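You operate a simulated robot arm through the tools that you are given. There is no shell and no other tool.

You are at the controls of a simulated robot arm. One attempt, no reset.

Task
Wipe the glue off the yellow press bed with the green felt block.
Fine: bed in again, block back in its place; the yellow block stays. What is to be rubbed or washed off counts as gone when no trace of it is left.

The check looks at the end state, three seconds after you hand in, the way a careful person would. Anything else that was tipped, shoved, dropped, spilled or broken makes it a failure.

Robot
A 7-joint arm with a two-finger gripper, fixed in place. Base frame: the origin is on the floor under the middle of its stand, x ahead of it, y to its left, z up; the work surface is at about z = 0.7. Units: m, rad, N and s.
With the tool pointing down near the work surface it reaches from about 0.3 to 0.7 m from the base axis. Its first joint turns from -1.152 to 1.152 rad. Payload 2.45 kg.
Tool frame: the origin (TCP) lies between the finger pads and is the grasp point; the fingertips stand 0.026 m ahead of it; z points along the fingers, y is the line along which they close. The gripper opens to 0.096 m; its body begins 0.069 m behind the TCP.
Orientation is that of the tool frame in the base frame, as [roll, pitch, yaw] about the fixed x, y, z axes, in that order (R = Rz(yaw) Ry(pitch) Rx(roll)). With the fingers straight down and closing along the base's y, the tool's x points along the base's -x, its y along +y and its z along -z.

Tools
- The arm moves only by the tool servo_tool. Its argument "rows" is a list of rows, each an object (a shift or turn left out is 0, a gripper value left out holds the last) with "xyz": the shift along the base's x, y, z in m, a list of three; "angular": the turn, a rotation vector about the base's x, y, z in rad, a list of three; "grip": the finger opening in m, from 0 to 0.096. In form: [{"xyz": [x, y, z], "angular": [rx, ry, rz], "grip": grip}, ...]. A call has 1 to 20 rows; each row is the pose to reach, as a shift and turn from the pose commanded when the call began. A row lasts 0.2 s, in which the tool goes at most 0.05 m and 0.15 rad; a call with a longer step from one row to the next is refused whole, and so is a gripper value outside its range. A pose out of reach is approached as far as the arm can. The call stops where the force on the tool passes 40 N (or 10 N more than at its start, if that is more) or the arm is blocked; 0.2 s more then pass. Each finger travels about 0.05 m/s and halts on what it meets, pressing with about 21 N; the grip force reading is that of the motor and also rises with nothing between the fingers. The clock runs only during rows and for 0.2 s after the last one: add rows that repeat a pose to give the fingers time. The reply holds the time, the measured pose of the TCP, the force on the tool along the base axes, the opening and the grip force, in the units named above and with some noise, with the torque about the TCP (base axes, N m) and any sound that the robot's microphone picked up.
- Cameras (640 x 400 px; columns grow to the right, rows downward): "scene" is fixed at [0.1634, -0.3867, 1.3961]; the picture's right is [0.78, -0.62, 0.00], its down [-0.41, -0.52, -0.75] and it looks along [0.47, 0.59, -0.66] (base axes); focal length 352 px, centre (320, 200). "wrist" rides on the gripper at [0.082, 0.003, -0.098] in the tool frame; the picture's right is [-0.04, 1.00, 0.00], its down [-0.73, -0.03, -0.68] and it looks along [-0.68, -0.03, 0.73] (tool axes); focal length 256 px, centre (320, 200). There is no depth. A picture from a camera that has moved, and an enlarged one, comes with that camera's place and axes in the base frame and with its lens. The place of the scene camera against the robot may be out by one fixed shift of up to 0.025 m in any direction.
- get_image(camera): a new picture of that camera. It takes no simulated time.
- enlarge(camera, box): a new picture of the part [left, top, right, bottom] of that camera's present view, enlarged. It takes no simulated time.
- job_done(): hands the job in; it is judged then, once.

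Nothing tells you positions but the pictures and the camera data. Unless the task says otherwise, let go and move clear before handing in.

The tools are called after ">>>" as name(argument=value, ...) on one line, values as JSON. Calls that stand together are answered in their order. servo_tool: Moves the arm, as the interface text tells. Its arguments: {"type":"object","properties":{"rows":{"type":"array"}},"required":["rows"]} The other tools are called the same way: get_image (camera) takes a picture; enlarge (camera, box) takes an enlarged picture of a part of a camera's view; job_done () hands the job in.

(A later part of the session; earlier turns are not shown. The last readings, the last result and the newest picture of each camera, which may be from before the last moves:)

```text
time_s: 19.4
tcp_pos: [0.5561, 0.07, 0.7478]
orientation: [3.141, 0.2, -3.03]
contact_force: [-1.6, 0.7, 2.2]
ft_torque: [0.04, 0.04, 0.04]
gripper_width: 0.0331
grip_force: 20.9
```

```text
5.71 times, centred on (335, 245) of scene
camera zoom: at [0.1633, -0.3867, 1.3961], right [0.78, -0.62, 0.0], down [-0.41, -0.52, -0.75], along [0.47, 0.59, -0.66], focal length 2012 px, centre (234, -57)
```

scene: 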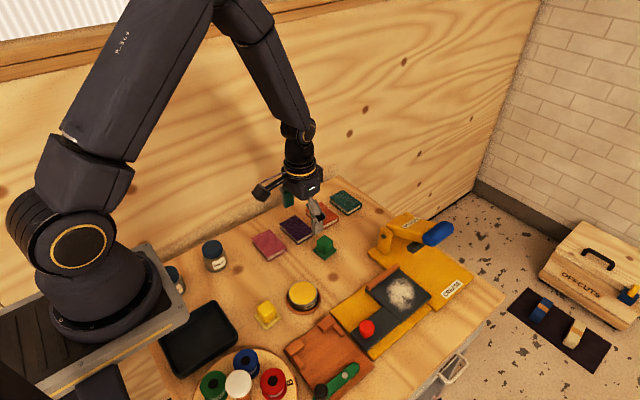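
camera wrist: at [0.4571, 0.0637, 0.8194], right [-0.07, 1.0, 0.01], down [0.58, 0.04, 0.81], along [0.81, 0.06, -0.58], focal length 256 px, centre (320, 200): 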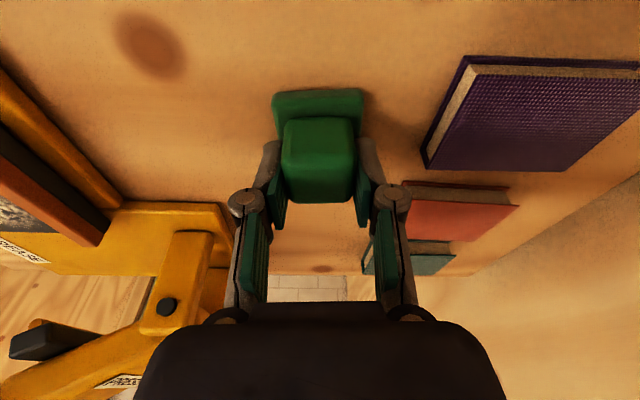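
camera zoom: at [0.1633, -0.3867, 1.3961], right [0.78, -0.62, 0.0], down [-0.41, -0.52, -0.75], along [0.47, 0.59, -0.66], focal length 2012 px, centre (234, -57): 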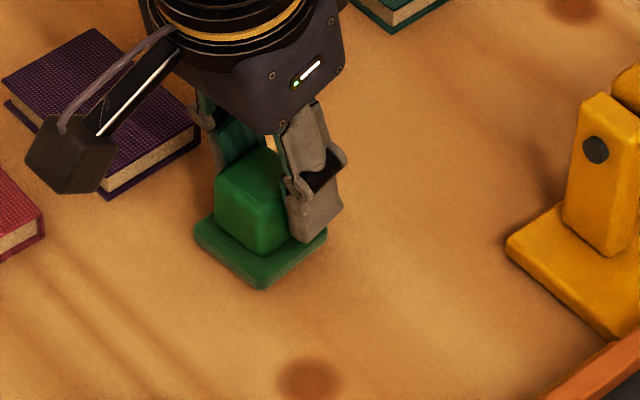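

The block is held (33 mm) with no load from below now. I'll lift it a little and check whether the pad comes with it or stays.

>>> servo_tool(rows=[{"xyz": [0.0, 0.0, 0.01]}, {"xyz": [0.0, 0.0, 0.025]}, {"xyz": [0.0, 0.0, 0.04]}, {"xyz": [0.0, 0.0, 0.04]}])

>>> enlarge(camera="wrist", box=[250, 70, 390, 230])

>>> enlarge(camera="scene", box=[300, 200, 380, 280])

```text
time_s: 20.4
tcp_pos: [0.557, 0.0697, 0.7869]
orientation: [3.141, 0.2, -3.029]
contact_force: [0.7, -0.2, 0.1]
ft_torque: [-0.01, 0.02, 0.03]
gripper_width: 0.0328
grip_force: 21.1
```

```text
2.50 times, centred on (320, 150) of wrist
camera zoom: at [0.4574, 0.0626, 0.8671], right [-0.07, 1.0, 0.01], down [0.58, 0.04, 0.81], along [0.81, 0.06, -0.58], focal length 640 px, centre (320, 325)
```

zoom: 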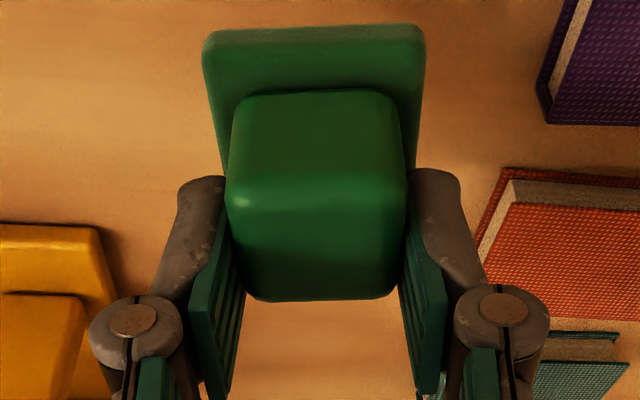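

```text
5.00 times, centred on (340, 240) of scene
camera zoom: at [0.1634, -0.3867, 1.3961], right [0.78, -0.62, 0.0], down [-0.41, -0.52, -0.75], along [0.47, 0.59, -0.66], focal length 1760 px, centre (220, 0)
```

zoom: 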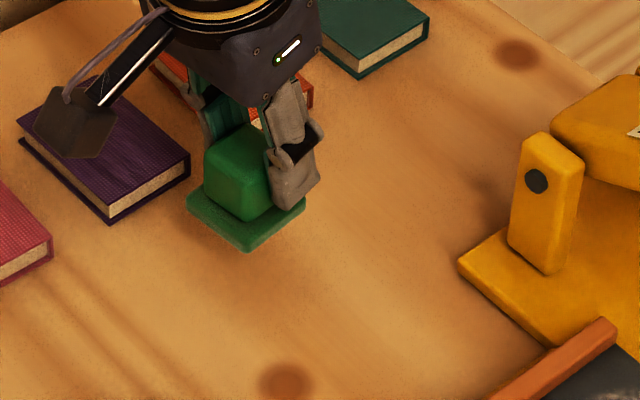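

The pad lifts with the block: it is the felt sole (about 43 mm square), so "its place" is this spot on the table (centre about 0.553, 0.071, yaw 0.11). I'll carry it over the bed at height, turning it square to the bed.

>>> servo_tool(rows=[{"xyz": [0.0, 0.0, 0.04]}, {"xyz": [0.0, 0.0, 0.08]}, {"xyz": [0.0, -0.045, 0.09], "angular": [0, 0, -0.03]}, {"xyz": [0.0, -0.09, 0.09], "angular": [0, 0, -0.06]}, {"xyz": [0.0, -0.135, 0.09], "angular": [0, 0, -0.09]}, {"xyz": [0.0, -0.18, 0.09], "angular": [0, 0, -0.11]}, {"xyz": [0.01, -0.215, 0.07], "angular": [0, 0, -0.11]}, {"xyz": [0.02, -0.225, 0.035], "angular": [0, 0, -0.11]}, {"xyz": [0.023, -0.225, 0.01], "angular": [0, 0, -0.11]}, {"xyz": [0.023, -0.225, 0.01], "angular": [0, 0, -0.11]}])

>>> get_image(camera="wrist")

>>> enlarge(camera="scene", box=[320, 200, 480, 360])

```text
time_s: 22.6
tcp_pos: [0.5783, -0.1573, 0.7956]
orientation: [3.141, 0.201, -3.141]
contact_force: [0.6, 0.1, -0.6]
ft_torque: [0.01, 0.03, -0.05]
gripper_width: 0.0329
grip_force: 20.9
```

```text
taken
camera wrist: at [0.4785, -0.1521, 0.8758], right [0.04, 1.0, 0.01], down [0.58, -0.03, 0.81], along [0.81, -0.03, -0.58], focal length 256 px, centre (320, 200)
```

wrist: 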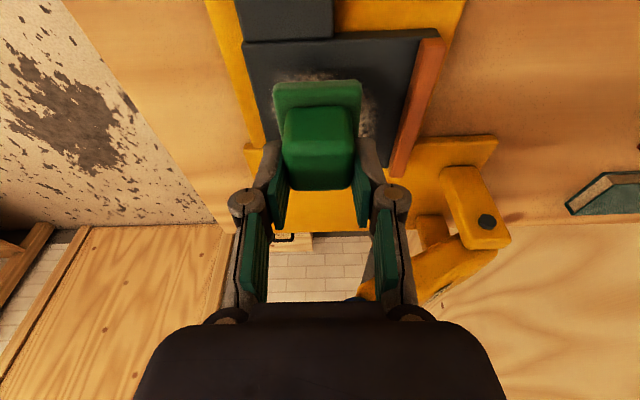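

```text
2.50 times, centred on (400, 280) of scene
camera zoom: at [0.1634, -0.3867, 1.3961], right [0.78, -0.62, 0.0], down [-0.41, -0.52, -0.75], along [0.47, 0.59, -0.66], focal length 880 px, centre (120, 0)
```

zoom: 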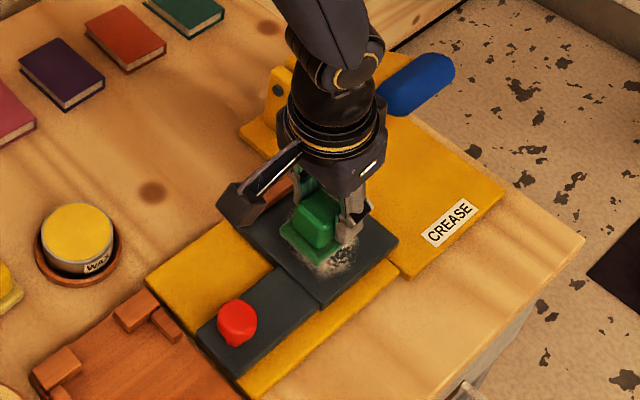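

The block is over the near part of the glue, square to the bed. I'll lower gently to find contact (expected near TCP z≈0.769).

>>> servo_tool(rows=[{"xyz": [0.0, 0.0, -0.008]}, {"xyz": [0.0, 0.0, -0.016]}, {"xyz": [0.0, 0.0, -0.021]}, {"xyz": [0.0, 0.0, -0.024]}])

```text
time_s: 23.6
tcp_pos: [0.5779, -0.1547, 0.7735]
orientation: [-3.14, 0.203, -3.14]
contact_force: [0.0, -0.4, -0.4]
ft_torque: [0.03, 0.01, -0.03]
gripper_width: 0.0331
grip_force: 21.2
```

>>> servo_tool(rows=[{"xyz": [0.0, 0.0, -0.0015]}, {"xyz": [0.0, 0.0, -0.003]}])

```text
time_s: 24.2
tcp_pos: [0.5813, -0.1546, 0.772]
orientation: [-3.14, 0.206, -3.14]
contact_force: [-0.4, 3.7, 18.2]
ft_torque: [0.08, 0.04, -0.05]
gripper_width: 0.0332
grip_force: 20.9
```

Contact found at about TCP z 0.772 (18 N). I'll ease up 1 mm and make a stroke across in y, staying clear of the orange strip.

>>> servo_tool(rows=[{"xyz": [0.0, 0.0, 0.001]}, {"xyz": [0.0, -0.008, 0.001]}, {"xyz": [0.0, -0.017, 0.001]}, {"xyz": [0.0, -0.025, 0.001]}, {"xyz": [0.0, -0.013, 0.001]}, {"xyz": [0.0, 0.0, 0.001]}, {"xyz": [0.0, 0.012, 0.001]}, {"xyz": [0.0, 0.022, 0.001]}, {"xyz": [0.0, 0.03, 0.001]}])

>>> get_image(camera="wrist")

>>> enlarge(camera="scene", box=[340, 220, 460, 340])

```text
time_s: 26.2
tcp_pos: [0.5785, -0.1249, 0.7712]
orientation: [-3.139, 0.203, -3.141]
contact_force: [0.5, -4.7, 15.9]
ft_torque: [-0.14, -0.15, -0.05]
gripper_width: 0.0331
grip_force: 20.7
```

```text
taken
camera wrist: at [0.4786, -0.1215, 0.8516], right [0.04, 1.0, 0.01], down [0.58, -0.03, 0.81], along [0.81, -0.03, -0.58], focal length 256 px, centre (320, 200)
```

wrist: 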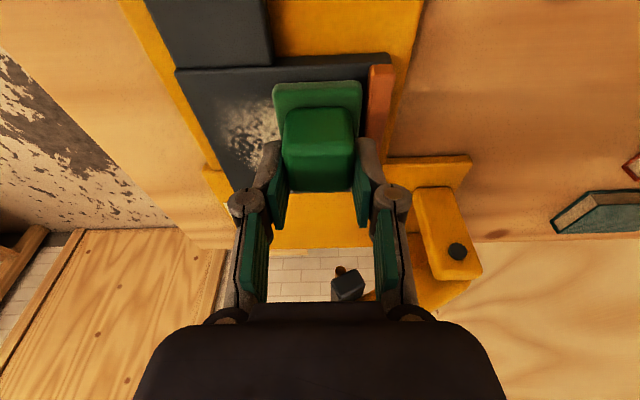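

```text
3.33 times, centred on (400, 280) of scene
camera zoom: at [0.1631, -0.3867, 1.3961], right [0.78, -0.62, 0.0], down [-0.41, -0.52, -0.75], along [0.47, 0.59, -0.66], focal length 1173 px, centre (53, -67)
```

zoom: 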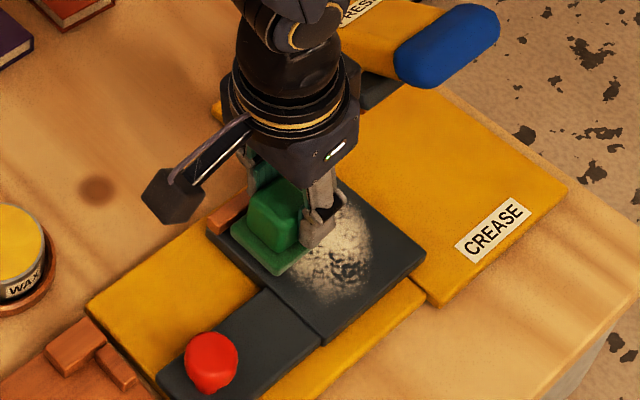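

>>> enlarge(camera="wrist", box=[170, 40, 400, 240])

>>> enlarge(camera="scene", box=[390, 260, 460, 330])

```text
2.00 times, centred on (285, 140) of wrist
camera zoom: at [0.4786, -0.1215, 0.8516], right [0.04, 1.0, 0.01], down [0.58, -0.03, 0.81], along [0.81, -0.03, -0.58], focal length 512 px, centre (390, 320)
```

zoom: 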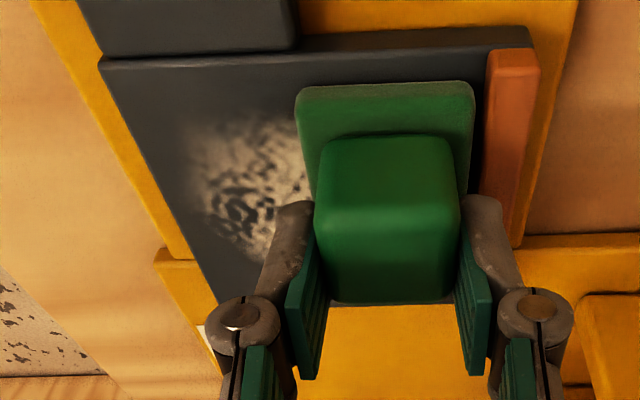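

```text
5.71 times, centred on (425, 295) of scene
camera zoom: at [0.1631, -0.3867, 1.3961], right [0.78, -0.62, 0.0], down [-0.41, -0.52, -0.75], along [0.47, 0.59, -0.66], focal length 2012 px, centre (-280, -343)
```

zoom: 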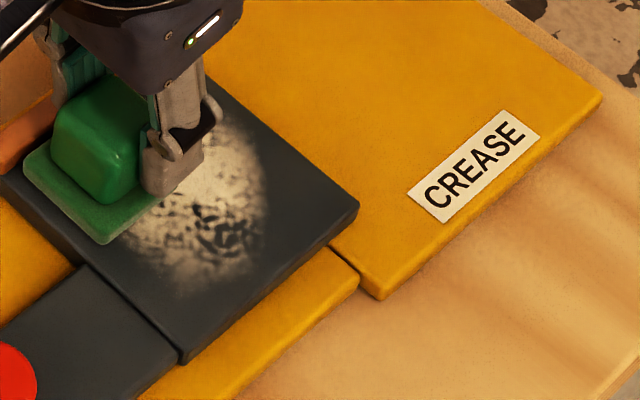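

One pass only thinned the glue a little, so more strokes are needed. I'll scrub this near lane back and forth several times.

>>> servo_tool(rows=[{"xyz": [0.0, -0.014, 0.0]}, {"xyz": [0.0, -0.028, 0.0]}, {"xyz": [0.0, -0.042, 0.0]}, {"xyz": [0.0, -0.056, 0.0]}, {"xyz": [0.0, -0.042, 0.0]}, {"xyz": [0.0, -0.028, 0.0]}, {"xyz": [0.0, -0.014, 0.0]}, {"xyz": [0.0, 0.0, 0.0]}, {"xyz": [0.0, -0.014, 0.0]}, {"xyz": [0.0, -0.028, 0.0]}, {"xyz": [0.0, -0.042, 0.0]}, {"xyz": [0.0, -0.056, 0.0]}, {"xyz": [0.0, -0.042, 0.0]}, {"xyz": [0.0, -0.028, 0.0]}, {"xyz": [0.0, -0.014, 0.0]}, {"xyz": [0.0, 0.0, 0.0]}])

>>> enlarge(camera="wrist", box=[170, 40, 400, 240])

>>> enlarge(camera="scene", box=[390, 260, 460, 330])

```text
time_s: 29.6
tcp_pos: [0.5769, -0.1243, 0.771]
orientation: [3.142, 0.199, -3.14]
contact_force: [0.4, -2.8, 6.5]
ft_torque: [-0.1, -0.17, -0.02]
gripper_width: 0.0333
grip_force: 20.8
```

```text
2.00 times, centred on (285, 140) of wrist
camera zoom: at [0.4776, -0.1207, 0.8515], right [0.04, 1.0, 0.01], down [0.58, -0.03, 0.81], along [0.81, -0.03, -0.59], focal length 512 px, centre (390, 320)
```

zoom: 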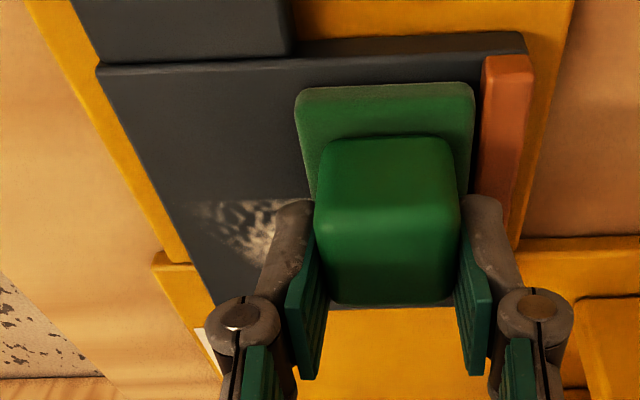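

```text
5.71 times, centred on (425, 295) of scene
camera zoom: at [0.1632, -0.3867, 1.3961], right [0.78, -0.62, 0.0], down [-0.41, -0.52, -0.75], along [0.47, 0.59, -0.66], focal length 2012 px, centre (-280, -343)
```

zoom: 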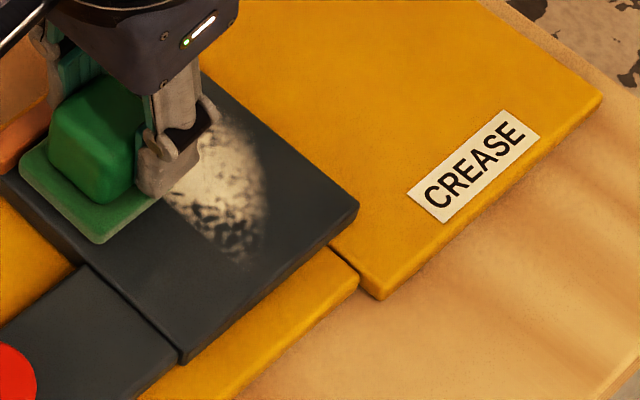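

The near lane is clean. I'll lift, step 22 mm outward in x, and scrub the middle lane the same way.

>>> servo_tool(rows=[{"xyz": [0.0, 0.0, 0.006]}, {"xyz": [0.011, 0.0, 0.008]}, {"xyz": [0.022, 0.0, 0.006]}, {"xyz": [0.022, 0.0, 0.0]}, {"xyz": [0.022, -0.014, 0.0]}, {"xyz": [0.022, -0.028, 0.0]}, {"xyz": [0.022, -0.042, 0.0]}, {"xyz": [0.022, -0.056, 0.0]}, {"xyz": [0.022, -0.042, 0.0]}, {"xyz": [0.022, -0.028, 0.0]}, {"xyz": [0.022, -0.014, 0.0]}, {"xyz": [0.022, 0.0, 0.0]}, {"xyz": [0.022, -0.014, 0.0]}, {"xyz": [0.022, -0.028, 0.0]}, {"xyz": [0.022, -0.042, 0.0]}, {"xyz": [0.022, -0.056, 0.0]}, {"xyz": [0.022, -0.042, 0.0]}, {"xyz": [0.022, -0.028, 0.0]}, {"xyz": [0.022, -0.014, 0.0]}, {"xyz": [0.022, 0.0, 0.0]}])

>>> enlarge(camera="wrist", box=[170, 40, 400, 240])

>>> enlarge(camera="scene", box=[350, 210, 460, 320])

```text
time_s: 33.8
tcp_pos: [0.6011, -0.1242, 0.7711]
orientation: [3.141, 0.201, -3.14]
contact_force: [-0.3, -1.4, -0.1]
ft_torque: [0.01, -0.02, -0.05]
gripper_width: 0.033
grip_force: 20.8
```

```text
2.00 times, centred on (285, 140) of wrist
camera zoom: at [0.5019, -0.1206, 0.8521], right [0.04, 1.0, 0.01], down [0.58, -0.03, 0.81], along [0.81, -0.03, -0.58], focal length 512 px, centre (390, 320)
```

zoom: 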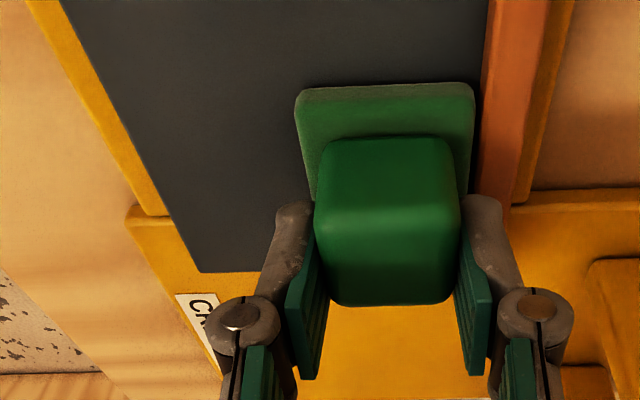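

```text
3.64 times, centred on (405, 265) of scene
camera zoom: at [0.1634, -0.3867, 1.3961], right [0.78, -0.62, 0.0], down [-0.41, -0.52, -0.75], along [0.47, 0.59, -0.66], focal length 1280 px, centre (11, -36)
```

zoom: 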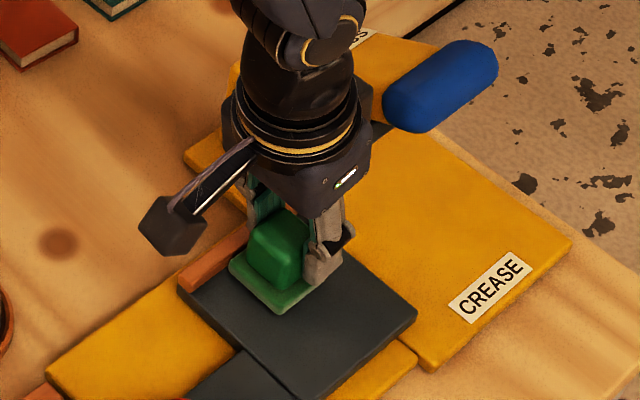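

The visible part of the bed is now clean. I'll lift and back off to see the area hidden by the gripper.

>>> servo_tool(rows=[{"xyz": [0.0, 0.0, 0.02]}, {"xyz": [-0.02, 0.02, 0.05]}, {"xyz": [-0.05, 0.04, 0.08]}, {"xyz": [-0.08, 0.06, 0.1]}, {"xyz": [-0.08, 0.06, 0.1]}])

>>> get_image(camera="wrist")

>>> enlarge(camera="scene", box=[350, 210, 460, 320])

```text
time_s: 35.0
tcp_pos: [0.5206, -0.0669, 0.8701]
orientation: [3.141, 0.201, 3.141]
contact_force: [-1.0, 0.2, 0.2]
ft_torque: [0.0, 0.01, 0.03]
gripper_width: 0.0331
grip_force: 20.8
```

```text
taken
camera wrist: at [0.4212, -0.0626, 0.9505], right [0.04, 1.0, 0.01], down [0.58, -0.03, 0.81], along [0.81, -0.03, -0.58], focal length 256 px, centre (320, 200)
```

wrist: 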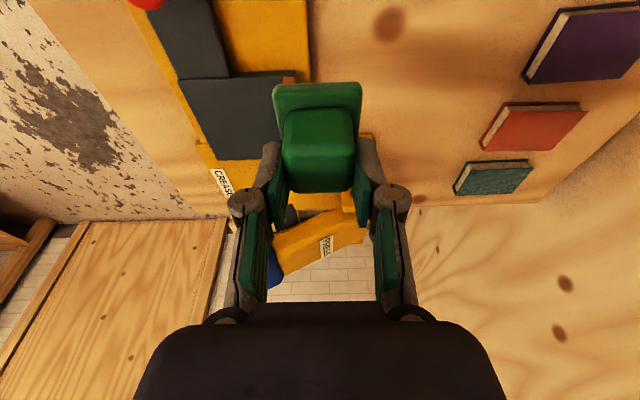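

```text
3.64 times, centred on (405, 265) of scene
camera zoom: at [0.1633, -0.3867, 1.3961], right [0.78, -0.62, 0.0], down [-0.41, -0.52, -0.75], along [0.47, 0.59, -0.66], focal length 1280 px, centre (11, -36)
```

zoom: 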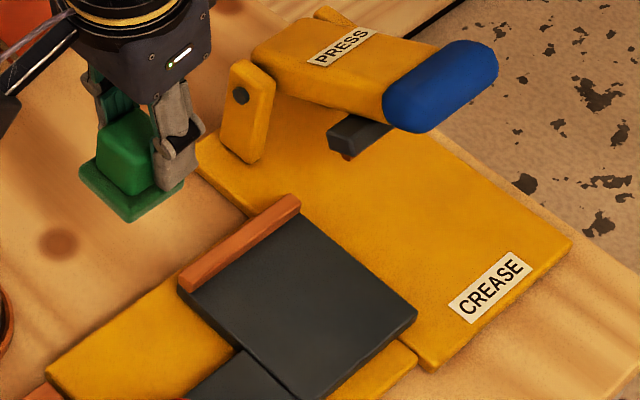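

>>> enlarge(camera="scene", box=[390, 260, 470, 325])

>>> enlarge(camera="wrist", box=[170, 60, 300, 180])

>>> enlarge(camera="scene", box=[398, 260, 438, 300])

```text
6.15 times, centred on (430, 292) of scene
camera zoom: at [0.1633, -0.3867, 1.3961], right [0.78, -0.62, 0.0], down [-0.41, -0.52, -0.75], along [0.47, 0.59, -0.66], focal length 2166 px, centre (-357, -369)
```

zoom: 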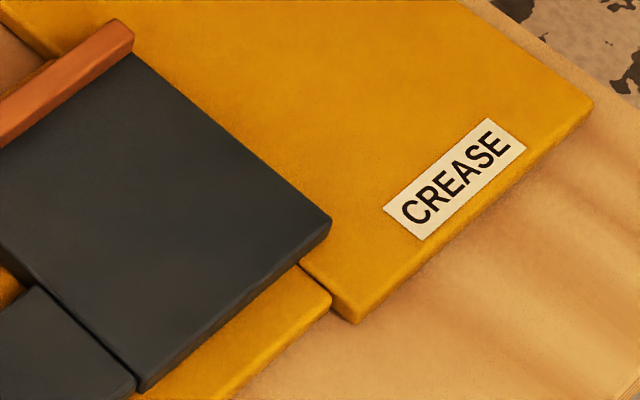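

```text
3.33 times, centred on (235, 120) of wrist
camera zoom: at [0.4212, -0.0626, 0.9505], right [0.04, 1.0, 0.01], down [0.58, -0.03, 0.81], along [0.81, -0.03, -0.58], focal length 853 px, centre (603, 467)
```

zoom: 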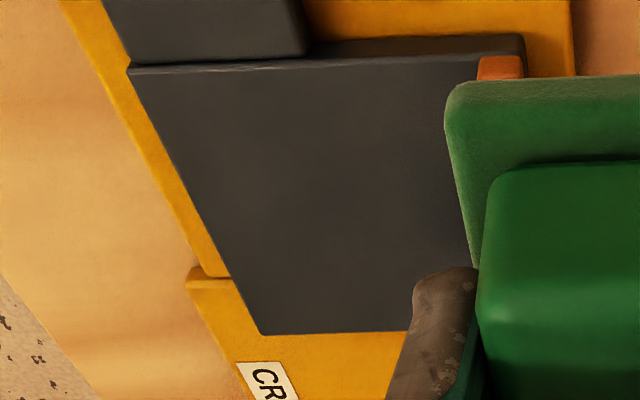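

```text
10.00 times, centred on (418, 280) of scene
camera zoom: at [0.1633, -0.3867, 1.3961], right [0.78, -0.62, 0.0], down [-0.41, -0.52, -0.75], along [0.47, 0.59, -0.66], focal length 3520 px, centre (-660, -600)
```

zoom: 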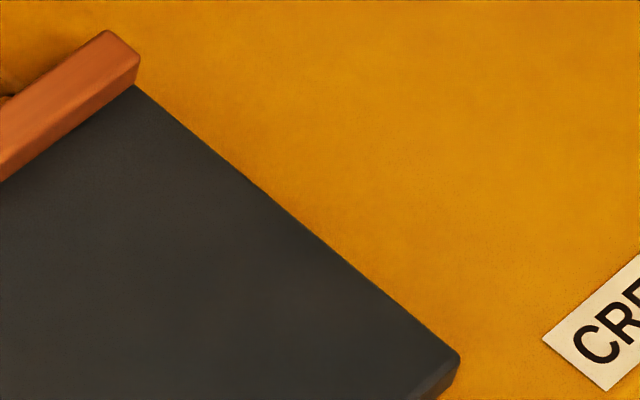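

>>> enlarge(camera="wrist", box=[205, 75, 265, 130])

>>> enlarge(camera="scene", box=[395, 265, 435, 325])

>>> enlarge(camera="scene", box=[400, 270, 460, 310])

```text
7.27 times, centred on (235, 102) of wrist
camera zoom: at [0.4212, -0.0626, 0.9505], right [0.04, 1.0, 0.01], down [0.58, -0.03, 0.81], along [0.81, -0.03, -0.58], focal length 1862 px, centre (938, 909)
```

zoom: 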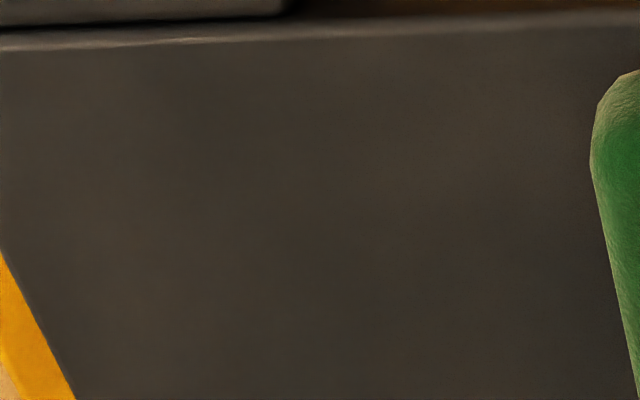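

```text
6.67 times, centred on (415, 295) of scene
camera zoom: at [0.1633, -0.3867, 1.3961], right [0.78, -0.62, 0.0], down [-0.41, -0.52, -0.75], along [0.47, 0.59, -0.66], focal length 2347 px, centre (-313, -433)
```

zoom: 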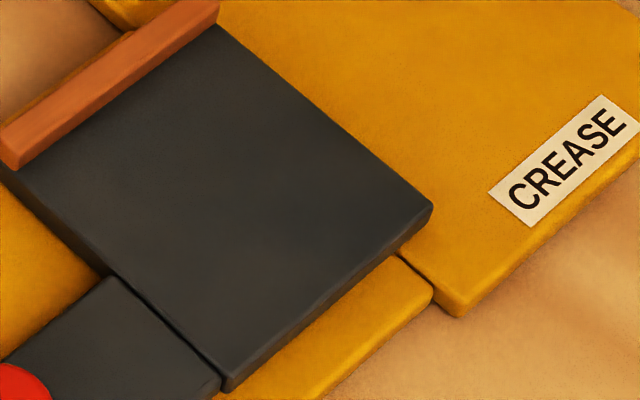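

```text
10.00 times, centred on (430, 290) of scene
camera zoom: at [0.1633, -0.3867, 1.3961], right [0.78, -0.62, 0.0], down [-0.41, -0.52, -0.75], along [0.47, 0.59, -0.66], focal length 3520 px, centre (-780, -700)
```

zoom: 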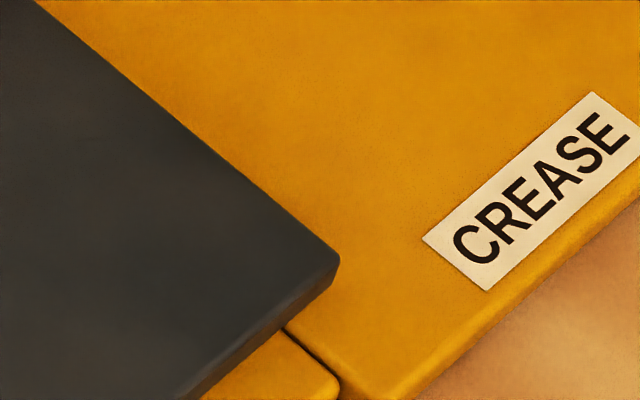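

>>> servo_tool(rows=[{"xyz": [0.0, 0.035, -0.02]}, {"xyz": [0.02, 0.055, -0.03]}, {"xyz": [0.02, 0.055, -0.03]}])

>>> get_image(camera="wrist")

>>> enlarge(camera="wrist", box=[60, 40, 220, 200])

```text
time_s: 35.8
tcp_pos: [0.5396, -0.0101, 0.8398]
orientation: [3.141, 0.201, 3.141]
contact_force: [0.5, 0.5, -0.9]
ft_torque: [-0.01, 0.0, -0.01]
gripper_width: 0.0329
grip_force: 20.5
```

```text
taken
camera wrist: at [0.4407, -0.0071, 0.92], right [0.04, 1.0, 0.01], down [0.58, -0.03, 0.81], along [0.81, -0.03, -0.58], focal length 256 px, centre (320, 200)
```

wrist: 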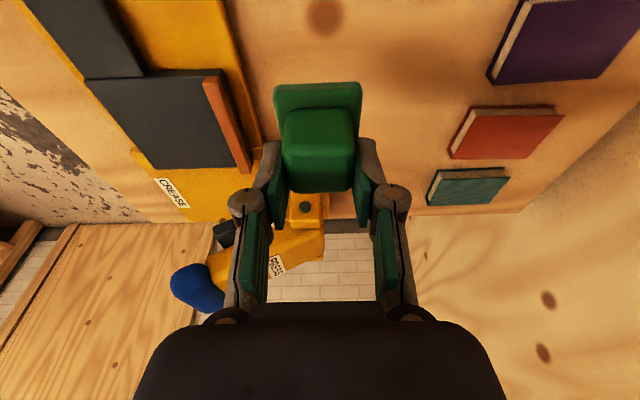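

```text
2.50 times, centred on (140, 120) of wrist
camera zoom: at [0.4407, -0.0071, 0.92], right [0.04, 1.0, 0.01], down [0.58, -0.03, 0.81], along [0.81, -0.03, -0.58], focal length 640 px, centre (770, 400)
```

zoom: 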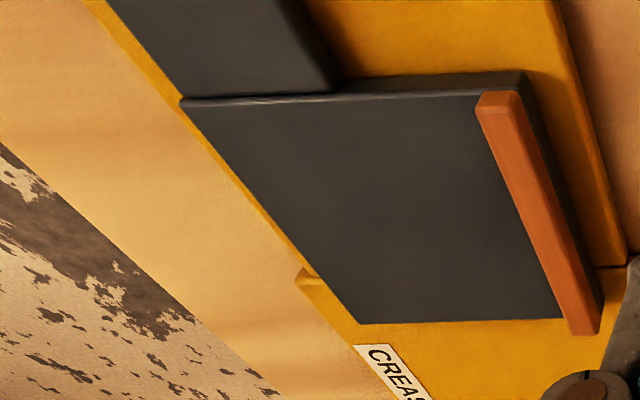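

The bed looks uniformly clean from both cameras. Now I'll carry the felt block back to its spot, turning it back by 0.11 rad, and lower to just above the table.

>>> servo_tool(rows=[{"xyz": [0.008, 0.04, 0.0], "angular": [0, 0, 0.055]}, {"xyz": [0.015, 0.08, 0.0], "angular": [0, 0, 0.11]}, {"xyz": [0.015, 0.08, -0.04], "angular": [0, 0, 0.11]}, {"xyz": [0.015, 0.08, -0.07], "angular": [0, 0, 0.11]}, {"xyz": [0.015, 0.08, -0.083], "angular": [0, 0, 0.11]}, {"xyz": [0.015, 0.08, -0.09], "angular": [0, 0, 0.11]}, {"xyz": [0.015, 0.08, -0.09], "angular": [0, 0, 0.11]}])

>>> enlarge(camera="scene", box=[300, 210, 370, 280])

>>> get_image(camera="wrist")

```text
time_s: 37.4
tcp_pos: [0.5544, 0.0688, 0.7508]
orientation: [-3.141, 0.2, -3.03]
contact_force: [-0.7, 0.0, -0.5]
ft_torque: [0.0, -0.01, -0.02]
gripper_width: 0.0327
grip_force: 20.4
```

```text
5.71 times, centred on (335, 245) of scene
camera zoom: at [0.1634, -0.3867, 1.3961], right [0.78, -0.62, 0.0], down [-0.41, -0.52, -0.75], along [0.47, 0.59, -0.66], focal length 2012 px, centre (234, -57)
```

zoom: 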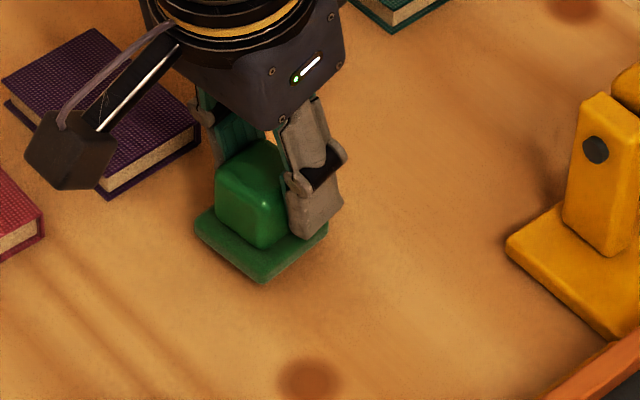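

```text
taken
camera wrist: at [0.4561, 0.0627, 0.8308], right [-0.07, 1.0, 0.01], down [0.58, 0.04, 0.81], along [0.81, 0.06, -0.58], focal length 256 px, centre (320, 200)
```

wrist: 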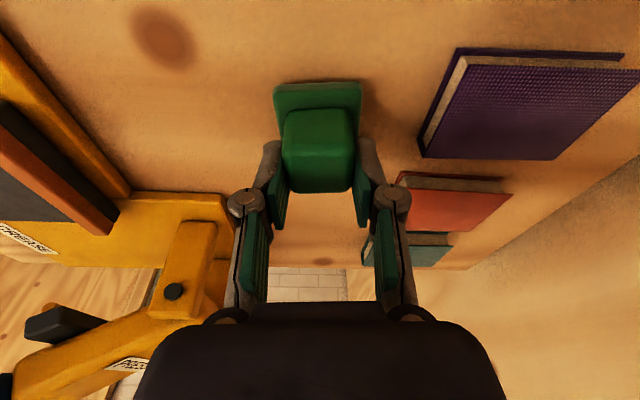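

It's directly over the original spot, with about 3 mm to go. I'll lower to touch down.

>>> servo_tool(rows=[{"xyz": [0.0, 0.0, -0.0015]}, {"xyz": [0.0, 0.0, -0.003]}, {"xyz": [0.0, 0.0, -0.0037]}])

```text
time_s: 38.2
tcp_pos: [0.5557, 0.069, 0.7466]
orientation: [3.141, 0.2, -3.03]
contact_force: [-0.3, -0.2, 0.0]
ft_torque: [0.02, 0.01, 0.02]
gripper_width: 0.033
grip_force: 21.3
```

>>> servo_tool(rows=[{"xyz": [0.0, 0.0, -0.0008]}, {"xyz": [0.0, 0.0, -0.0015]}])

>>> enlarge(camera="scene", box=[300, 210, 370, 280])

```text
time_s: 38.8
tcp_pos: [0.5564, 0.0705, 0.7457]
orientation: [-3.141, 0.201, -3.028]
contact_force: [-1.7, -0.6, 3.3]
ft_torque: [-0.01, -0.01, 0.0]
gripper_width: 0.0333
grip_force: 20.7
```

```text
5.71 times, centred on (335, 245) of scene
camera zoom: at [0.1633, -0.3867, 1.3961], right [0.78, -0.62, 0.0], down [-0.41, -0.52, -0.75], along [0.47, 0.59, -0.66], focal length 2012 px, centre (234, -57)
```

zoom: 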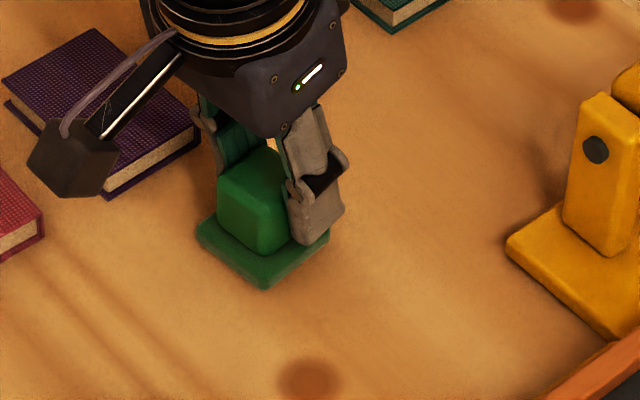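

Touchdown (3 N). Releasing and rising straight up.

>>> servo_tool(rows=[{"xyz": [0.0, 0.0, 0.0], "grip": 0.045}, {"xyz": [0.0, 0.0, 0.0], "grip": 0.06}, {"xyz": [0.0, 0.0, 0.0], "grip": 0.06}, {"xyz": [0.0, 0.0, 0.02], "grip": 0.06}, {"xyz": [0.0, 0.0, 0.05], "grip": 0.06}, {"xyz": [-0.02, 0.0, 0.09], "grip": 0.06}, {"xyz": [-0.05, 0.0, 0.12], "grip": 0.06}, {"xyz": [-0.07, 0.0, 0.13], "grip": 0.06}])

>>> get_image(camera="wrist")

>>> enlarge(camera="scene", box=[300, 220, 350, 270])

```text
time_s: 40.6
tcp_pos: [0.4842, 0.0706, 0.8768]
orientation: [3.141, 0.201, -3.028]
contact_force: [-0.2, -0.5, 0.0]
ft_torque: [0.03, -0.01, 0.04]
gripper_width: 0.0599
grip_force: 0.2
```

```text
taken
camera wrist: at [0.3846, 0.0626, 0.9571], right [-0.07, 1.0, 0.01], down [0.58, 0.04, 0.81], along [0.81, 0.06, -0.58], focal length 256 px, centre (320, 200)
```

wrist: 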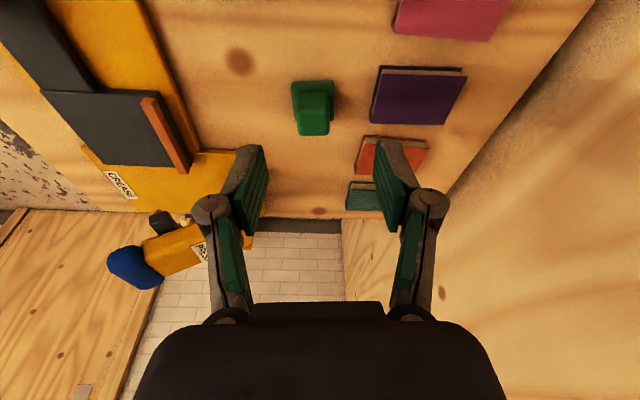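

```text
8.00 times, centred on (325, 245) of scene
camera zoom: at [0.1633, -0.3867, 1.3961], right [0.78, -0.62, 0.0], down [-0.41, -0.52, -0.75], along [0.47, 0.59, -0.66], focal length 2816 px, centre (280, -160)
```

zoom: 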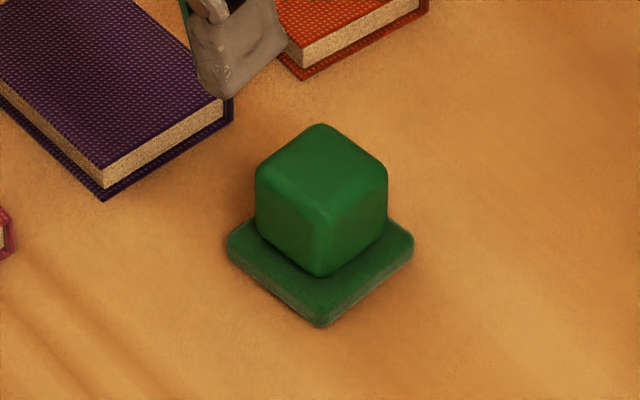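

The block is back within about 1 mm of where it was. Next I'll straighten the gripper and go back above the red knob to push the bed in.

>>> servo_tool(rows=[{"xyz": [0.0, -0.045, 0.0], "angular": [-0.003, 0.05, -0.03], "grip": 0.075}, {"xyz": [0.0, -0.09, 0.0], "angular": [-0.006, 0.1, -0.055], "grip": 0.075}, {"xyz": [-0.005, -0.135, 0.0], "angular": [-0.008, 0.15, -0.08], "grip": 0.075}, {"xyz": [-0.01, -0.18, 0.0], "angular": [-0.011, 0.2, -0.11], "grip": 0.075}, {"xyz": [-0.02, -0.22, -0.015], "angular": [-0.011, 0.2, -0.11], "grip": 0.075}, {"xyz": [-0.02, -0.24, -0.05], "angular": [-0.011, 0.2, -0.11], "grip": 0.075}, {"xyz": [-0.02, -0.24, -0.073], "angular": [-0.011, 0.2, -0.11], "grip": 0.075}, {"xyz": [-0.02, -0.24, -0.073], "angular": [-0.011, 0.2, -0.11], "grip": 0.075}])

>>> get_image(camera="wrist")

>>> enlarge(camera="scene", box=[320, 220, 460, 360])

```text
time_s: 42.4
tcp_pos: [0.467, -0.1716, 0.8013]
orientation: [-3.141, 0.0, -3.14]
contact_force: [0.3, 0.4, -0.3]
ft_torque: [-0.01, 0.03, 0.02]
gripper_width: 0.075
grip_force: 0.1
```

```text
taken
camera wrist: at [0.3842, -0.1677, 0.9008], right [0.04, 1.0, 0.0], down [0.73, -0.03, 0.68], along [0.68, -0.03, -0.73], focal length 256 px, centre (320, 200)
```

wrist: 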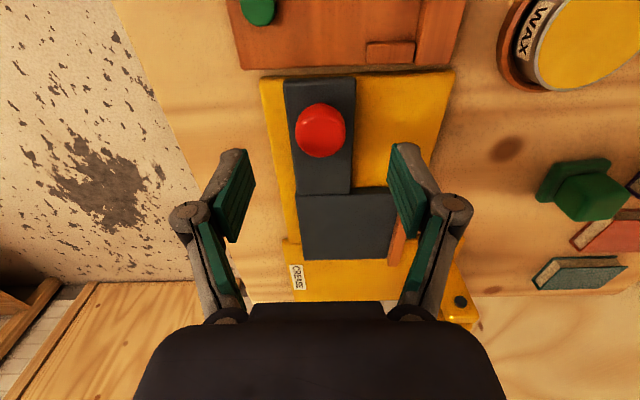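

```text
2.86 times, centred on (390, 290) of scene
camera zoom: at [0.1633, -0.3867, 1.3961], right [0.78, -0.62, 0.0], down [-0.41, -0.52, -0.75], along [0.47, 0.59, -0.66], focal length 1006 px, centre (120, -57)
```

zoom: 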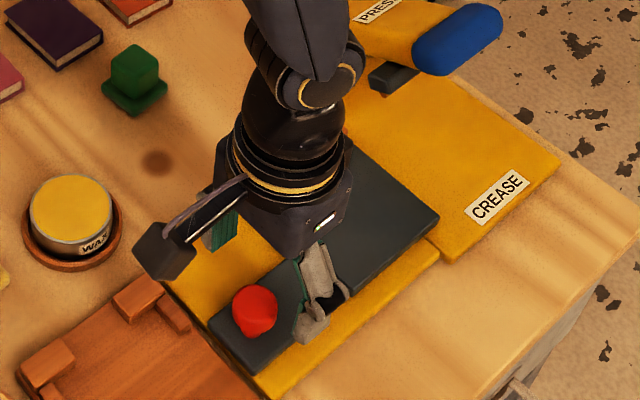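

The knob is centred below the gripper. I'll lower to the same grasp height as before and close.

>>> servo_tool(rows=[{"xyz": [0.0, 0.0, -0.015]}, {"xyz": [0.0, 0.0, -0.03]}, {"xyz": [0.0, 0.0, -0.042]}, {"xyz": [0.0, 0.0, -0.05]}, {"xyz": [0.0, 0.0, -0.05], "grip": 0.05}, {"xyz": [0.0, 0.0, -0.05], "grip": 0.03}, {"xyz": [0.0, 0.0, -0.05], "grip": 0.02}, {"xyz": [0.0, 0.0, -0.05], "grip": 0.02}, {"xyz": [0.0, 0.0, -0.05], "grip": 0.02}, {"xyz": [0.0, 0.0, -0.05], "grip": 0.02}])

>>> get_image(camera="wrist")

```text
time_s: 44.6
tcp_pos: [0.4664, -0.1706, 0.7524]
orientation: [-3.14, 0.0, -3.141]
contact_force: [0.0, -10.4, -4.4]
ft_torque: [-0.07, -0.02, 0.04]
gripper_width: 0.0304
grip_force: 45.1
```

```text
taken
camera wrist: at [0.3847, -0.167, 0.8514], right [0.04, 1.0, 0.0], down [0.73, -0.03, 0.68], along [0.68, -0.03, -0.73], focal length 256 px, centre (320, 200)
```

wrist: 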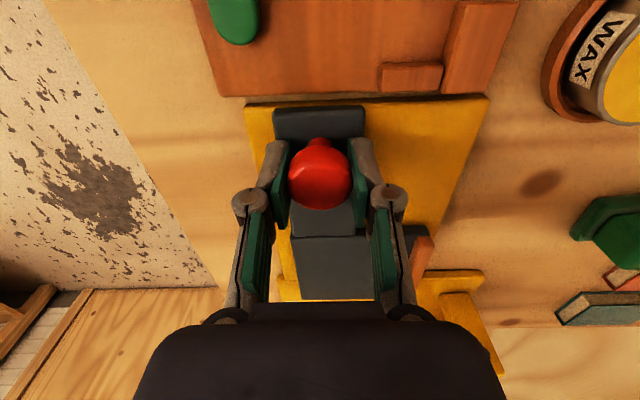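

Knob gripped at x=0.466. Pushing the bed back in along +x.

>>> servo_tool(rows=[{"xyz": [0.008, -0.0005, 0.0]}, {"xyz": [0.018, -0.0005, 0.0]}, {"xyz": [0.028, -0.0005, 0.0]}, {"xyz": [0.038, -0.0005, 0.0]}, {"xyz": [0.048, -0.0005, 0.0]}, {"xyz": [0.058, -0.0005, 0.0]}, {"xyz": [0.068, -0.0005, 0.0]}, {"xyz": [0.078, -0.0005, 0.0]}, {"xyz": [0.088, -0.0005, 0.0]}, {"xyz": [0.096, -0.0005, 0.0]}, {"xyz": [0.102, -0.0005, 0.0]}])

>>> enlarge(camera="scene", box=[340, 200, 480, 340])

```text
time_s: 47.0
tcp_pos: [0.5675, -0.1707, 0.7526]
orientation: [-3.141, 0.0, -3.139]
contact_force: [-2.1, -4.6, -7.0]
ft_torque: [0.07, 0.69, 0.08]
gripper_width: 0.0301
grip_force: 45.0
```

```text
2.86 times, centred on (410, 270) of scene
camera zoom: at [0.1635, -0.3868, 1.396], right [0.78, -0.62, 0.0], down [-0.41, -0.52, -0.75], along [0.47, 0.59, -0.66], focal length 1006 px, centre (63, 0)
```

zoom: 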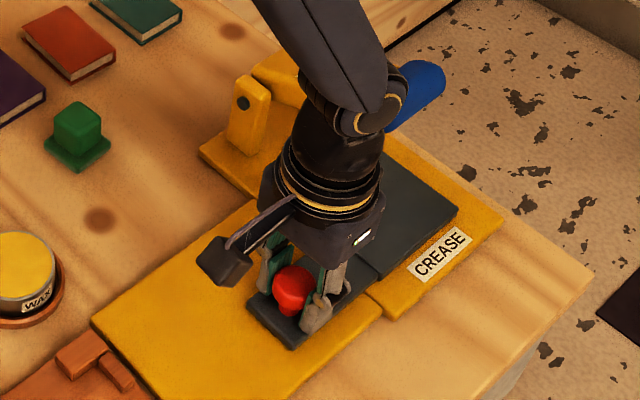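

Nearly home at x=0.5675, with about 10 mm to go. I'll finish in small steps, watching for the end stop.

>>> servo_tool(rows=[{"xyz": [0.004, 0.0, 0.0]}, {"xyz": [0.008, 0.0, 0.0]}, {"xyz": [0.011, 0.0, 0.0]}])

>>> enlarge(camera="scene", box=[340, 200, 480, 340])

```text
time_s: 47.8
tcp_pos: [0.5779, -0.1711, 0.753]
orientation: [-3.141, -0.005, 3.141]
contact_force: [-14.0, -3.4, 3.1]
ft_torque: [0.09, -0.61, -0.01]
gripper_width: 0.03
grip_force: 45.4
```

```text
2.86 times, centred on (410, 270) of scene
camera zoom: at [0.163, -0.3867, 1.3961], right [0.78, -0.62, 0.0], down [-0.41, -0.52, -0.75], along [0.47, 0.59, -0.66], focal length 1006 px, centre (63, 0)
```

zoom: 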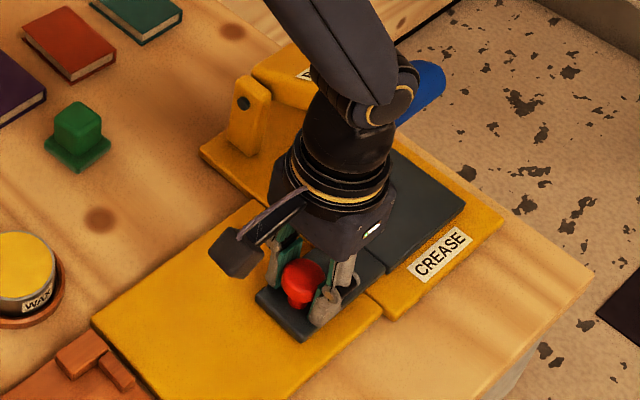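

The force has risen to 14 N at x=0.578, so the bed is at its end stop, as at the start. I'll release the knob and rise.

>>> servo_tool(rows=[{"xyz": [0.0, 0.0, 0.0], "grip": 0.05}, {"xyz": [0.0, 0.0, 0.0], "grip": 0.075}, {"xyz": [0.0, 0.0, 0.0], "grip": 0.075}, {"xyz": [0.0, 0.0, 0.02], "grip": 0.075}, {"xyz": [0.0, 0.0, 0.05], "grip": 0.075}, {"xyz": [-0.02, 0.01, 0.09], "grip": 0.075}, {"xyz": [-0.06, 0.02, 0.12], "grip": 0.075}, {"xyz": [-0.1, 0.03, 0.145], "grip": 0.075}, {"xyz": [-0.14, 0.04, 0.155], "grip": 0.096}, {"xyz": [-0.14, 0.04, 0.155], "grip": 0.096}])

>>> get_image(camera="wrist")

>>> get_image(camera="scene")

>>> enlarge(camera="wrist", box=[240, 120, 400, 280])

```text
refused: row 7 steps farther than a row can; nothing moved
```

```text
taken
camera wrist: at [0.4963, -0.1671, 0.8518], right [0.04, 1.0, 0.0], down [0.74, -0.03, 0.68], along [0.68, -0.03, -0.74], focal length 256 px, centre (320, 200)
```

wrist: 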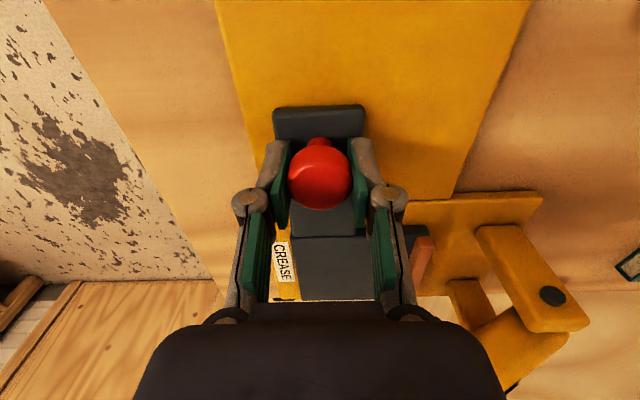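

```text
taken
```

scene: 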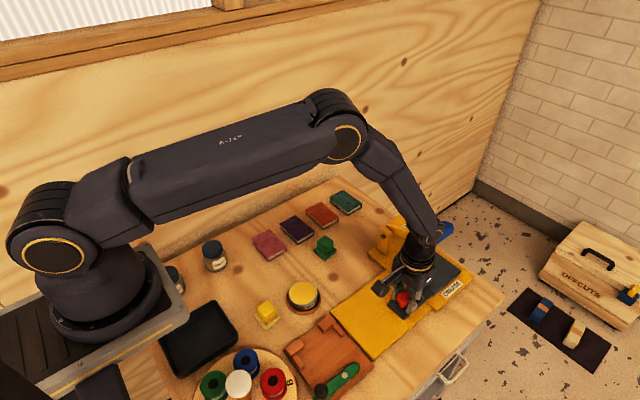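

```text
2.50 times, centred on (320, 200) of wrist
camera zoom: at [0.4963, -0.1671, 0.8518], right [0.04, 1.0, 0.0], down [0.74, -0.03, 0.68], along [0.68, -0.03, -0.74], focal length 640 px, centre (320, 200)
```

zoom: 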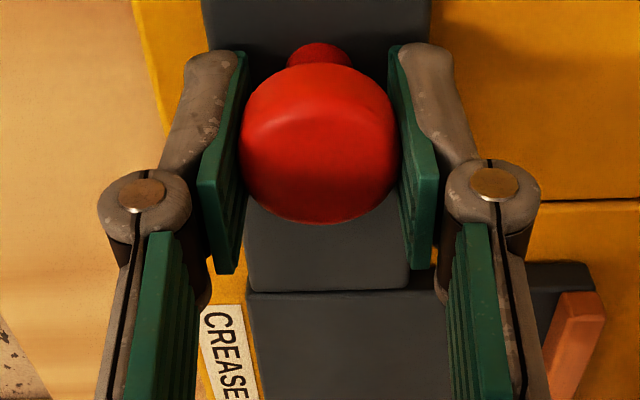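

The move was refused because one row stepped too far; nothing moved and the knob is still held. I'll repeat it with shorter steps.

>>> servo_tool(rows=[{"xyz": [0.0, 0.0, 0.0], "grip": 0.05}, {"xyz": [0.0, 0.0, 0.0], "grip": 0.075}, {"xyz": [0.0, 0.0, 0.0], "grip": 0.075}, {"xyz": [0.0, 0.0, 0.02], "grip": 0.075}, {"xyz": [0.0, 0.0, 0.05], "grip": 0.075}, {"xyz": [-0.02, 0.01, 0.085], "grip": 0.075}, {"xyz": [-0.05, 0.02, 0.115], "grip": 0.075}, {"xyz": [-0.085, 0.03, 0.14], "grip": 0.075}, {"xyz": [-0.12, 0.04, 0.155], "grip": 0.09}, {"xyz": [-0.14, 0.04, 0.16], "grip": 0.096}, {"xyz": [-0.14, 0.04, 0.16], "grip": 0.096}])

>>> get_image(camera="wrist")

>>> get_image(camera="scene")

>>> enlarge(camera="scene", box=[360, 200, 480, 320])

```text
time_s: 50.2
tcp_pos: [0.4396, -0.1324, 0.9115]
orientation: [-3.141, 0.0, -3.142]
contact_force: [0.2, 0.2, 0.6]
ft_torque: [-0.02, -0.01, 0.05]
gripper_width: 0.096
grip_force: 0.1
```

```text
taken
camera wrist: at [0.3576, -0.1284, 1.0105], right [0.04, 1.0, 0.0], down [0.73, -0.03, 0.68], along [0.68, -0.03, -0.73], focal length 256 px, centre (320, 200)
```

wrist: 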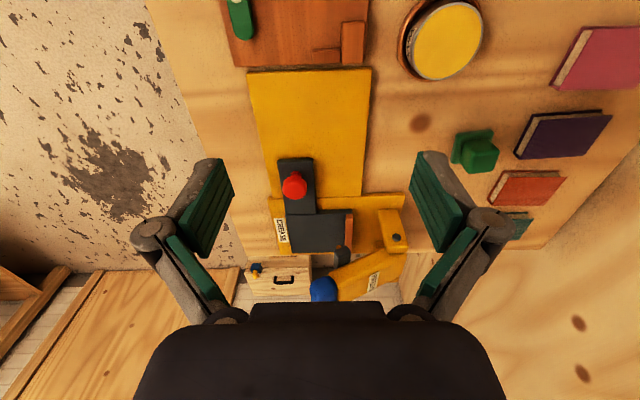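

```text
taken
```

scene: 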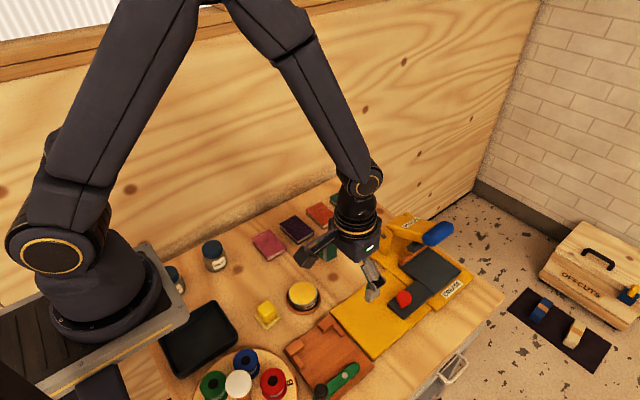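

```text
3.33 times, centred on (420, 260) of scene
camera zoom: at [0.1633, -0.3867, 1.3961], right [0.78, -0.62, 0.0], down [-0.41, -0.52, -0.75], along [0.47, 0.59, -0.66], focal length 1173 px, centre (-13, 0)
```

zoom: 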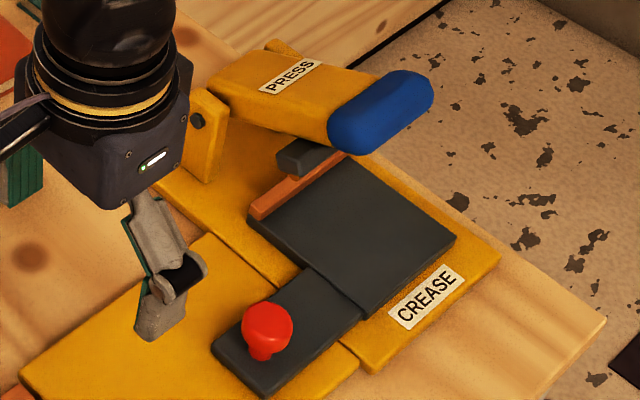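

>>> enlarge(camera="scene", box=[400, 235, 470, 300])

>>> enlarge(camera="wrist", box=[260, 150, 370, 270])

>>> enlarge(camera="scene", box=[220, 180, 380, 340])

```text
6.15 times, centred on (435, 268) of scene
camera zoom: at [0.1633, -0.3867, 1.3961], right [0.78, -0.62, 0.0], down [-0.41, -0.52, -0.75], along [0.47, 0.59, -0.66], focal length 2166 px, centre (-388, -215)
```

zoom: 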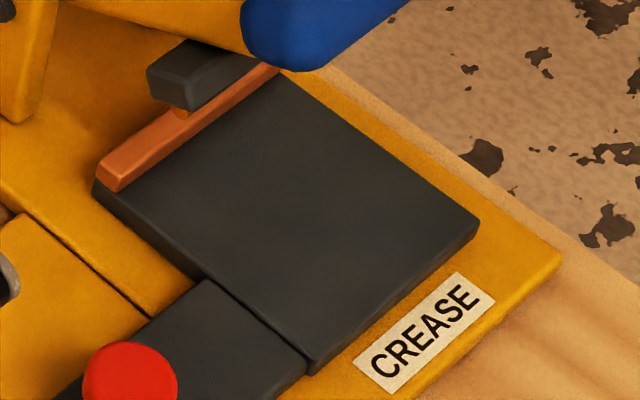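

```text
3.33 times, centred on (315, 210) of wrist
camera zoom: at [0.3576, -0.1284, 1.0105], right [0.04, 1.0, 0.0], down [0.73, -0.03, 0.68], along [0.68, -0.03, -0.73], focal length 853 px, centre (337, 167)
```

zoom: 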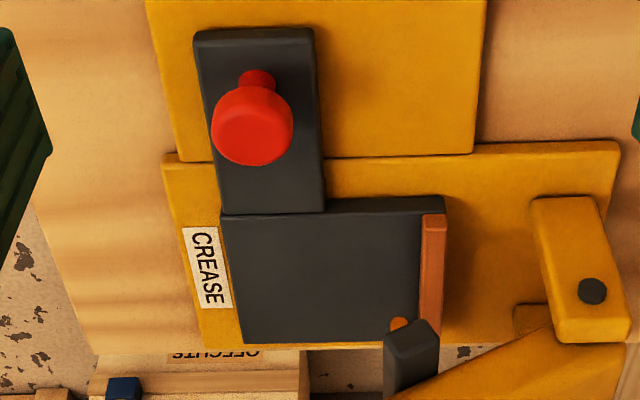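

```text
2.50 times, centred on (300, 260) of scene
camera zoom: at [0.1633, -0.3867, 1.3961], right [0.78, -0.62, 0.0], down [-0.41, -0.52, -0.75], along [0.47, 0.59, -0.66], focal length 880 px, centre (370, 50)
```

zoom: 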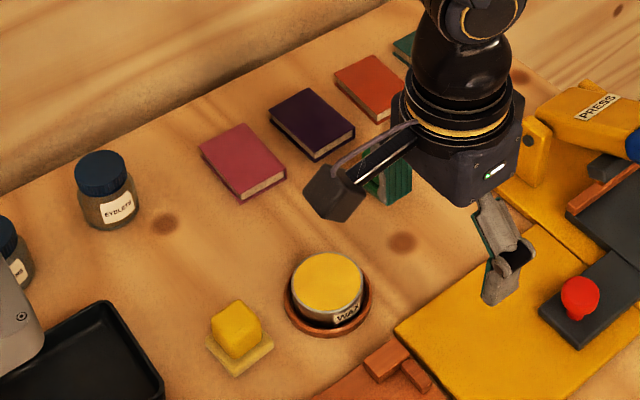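

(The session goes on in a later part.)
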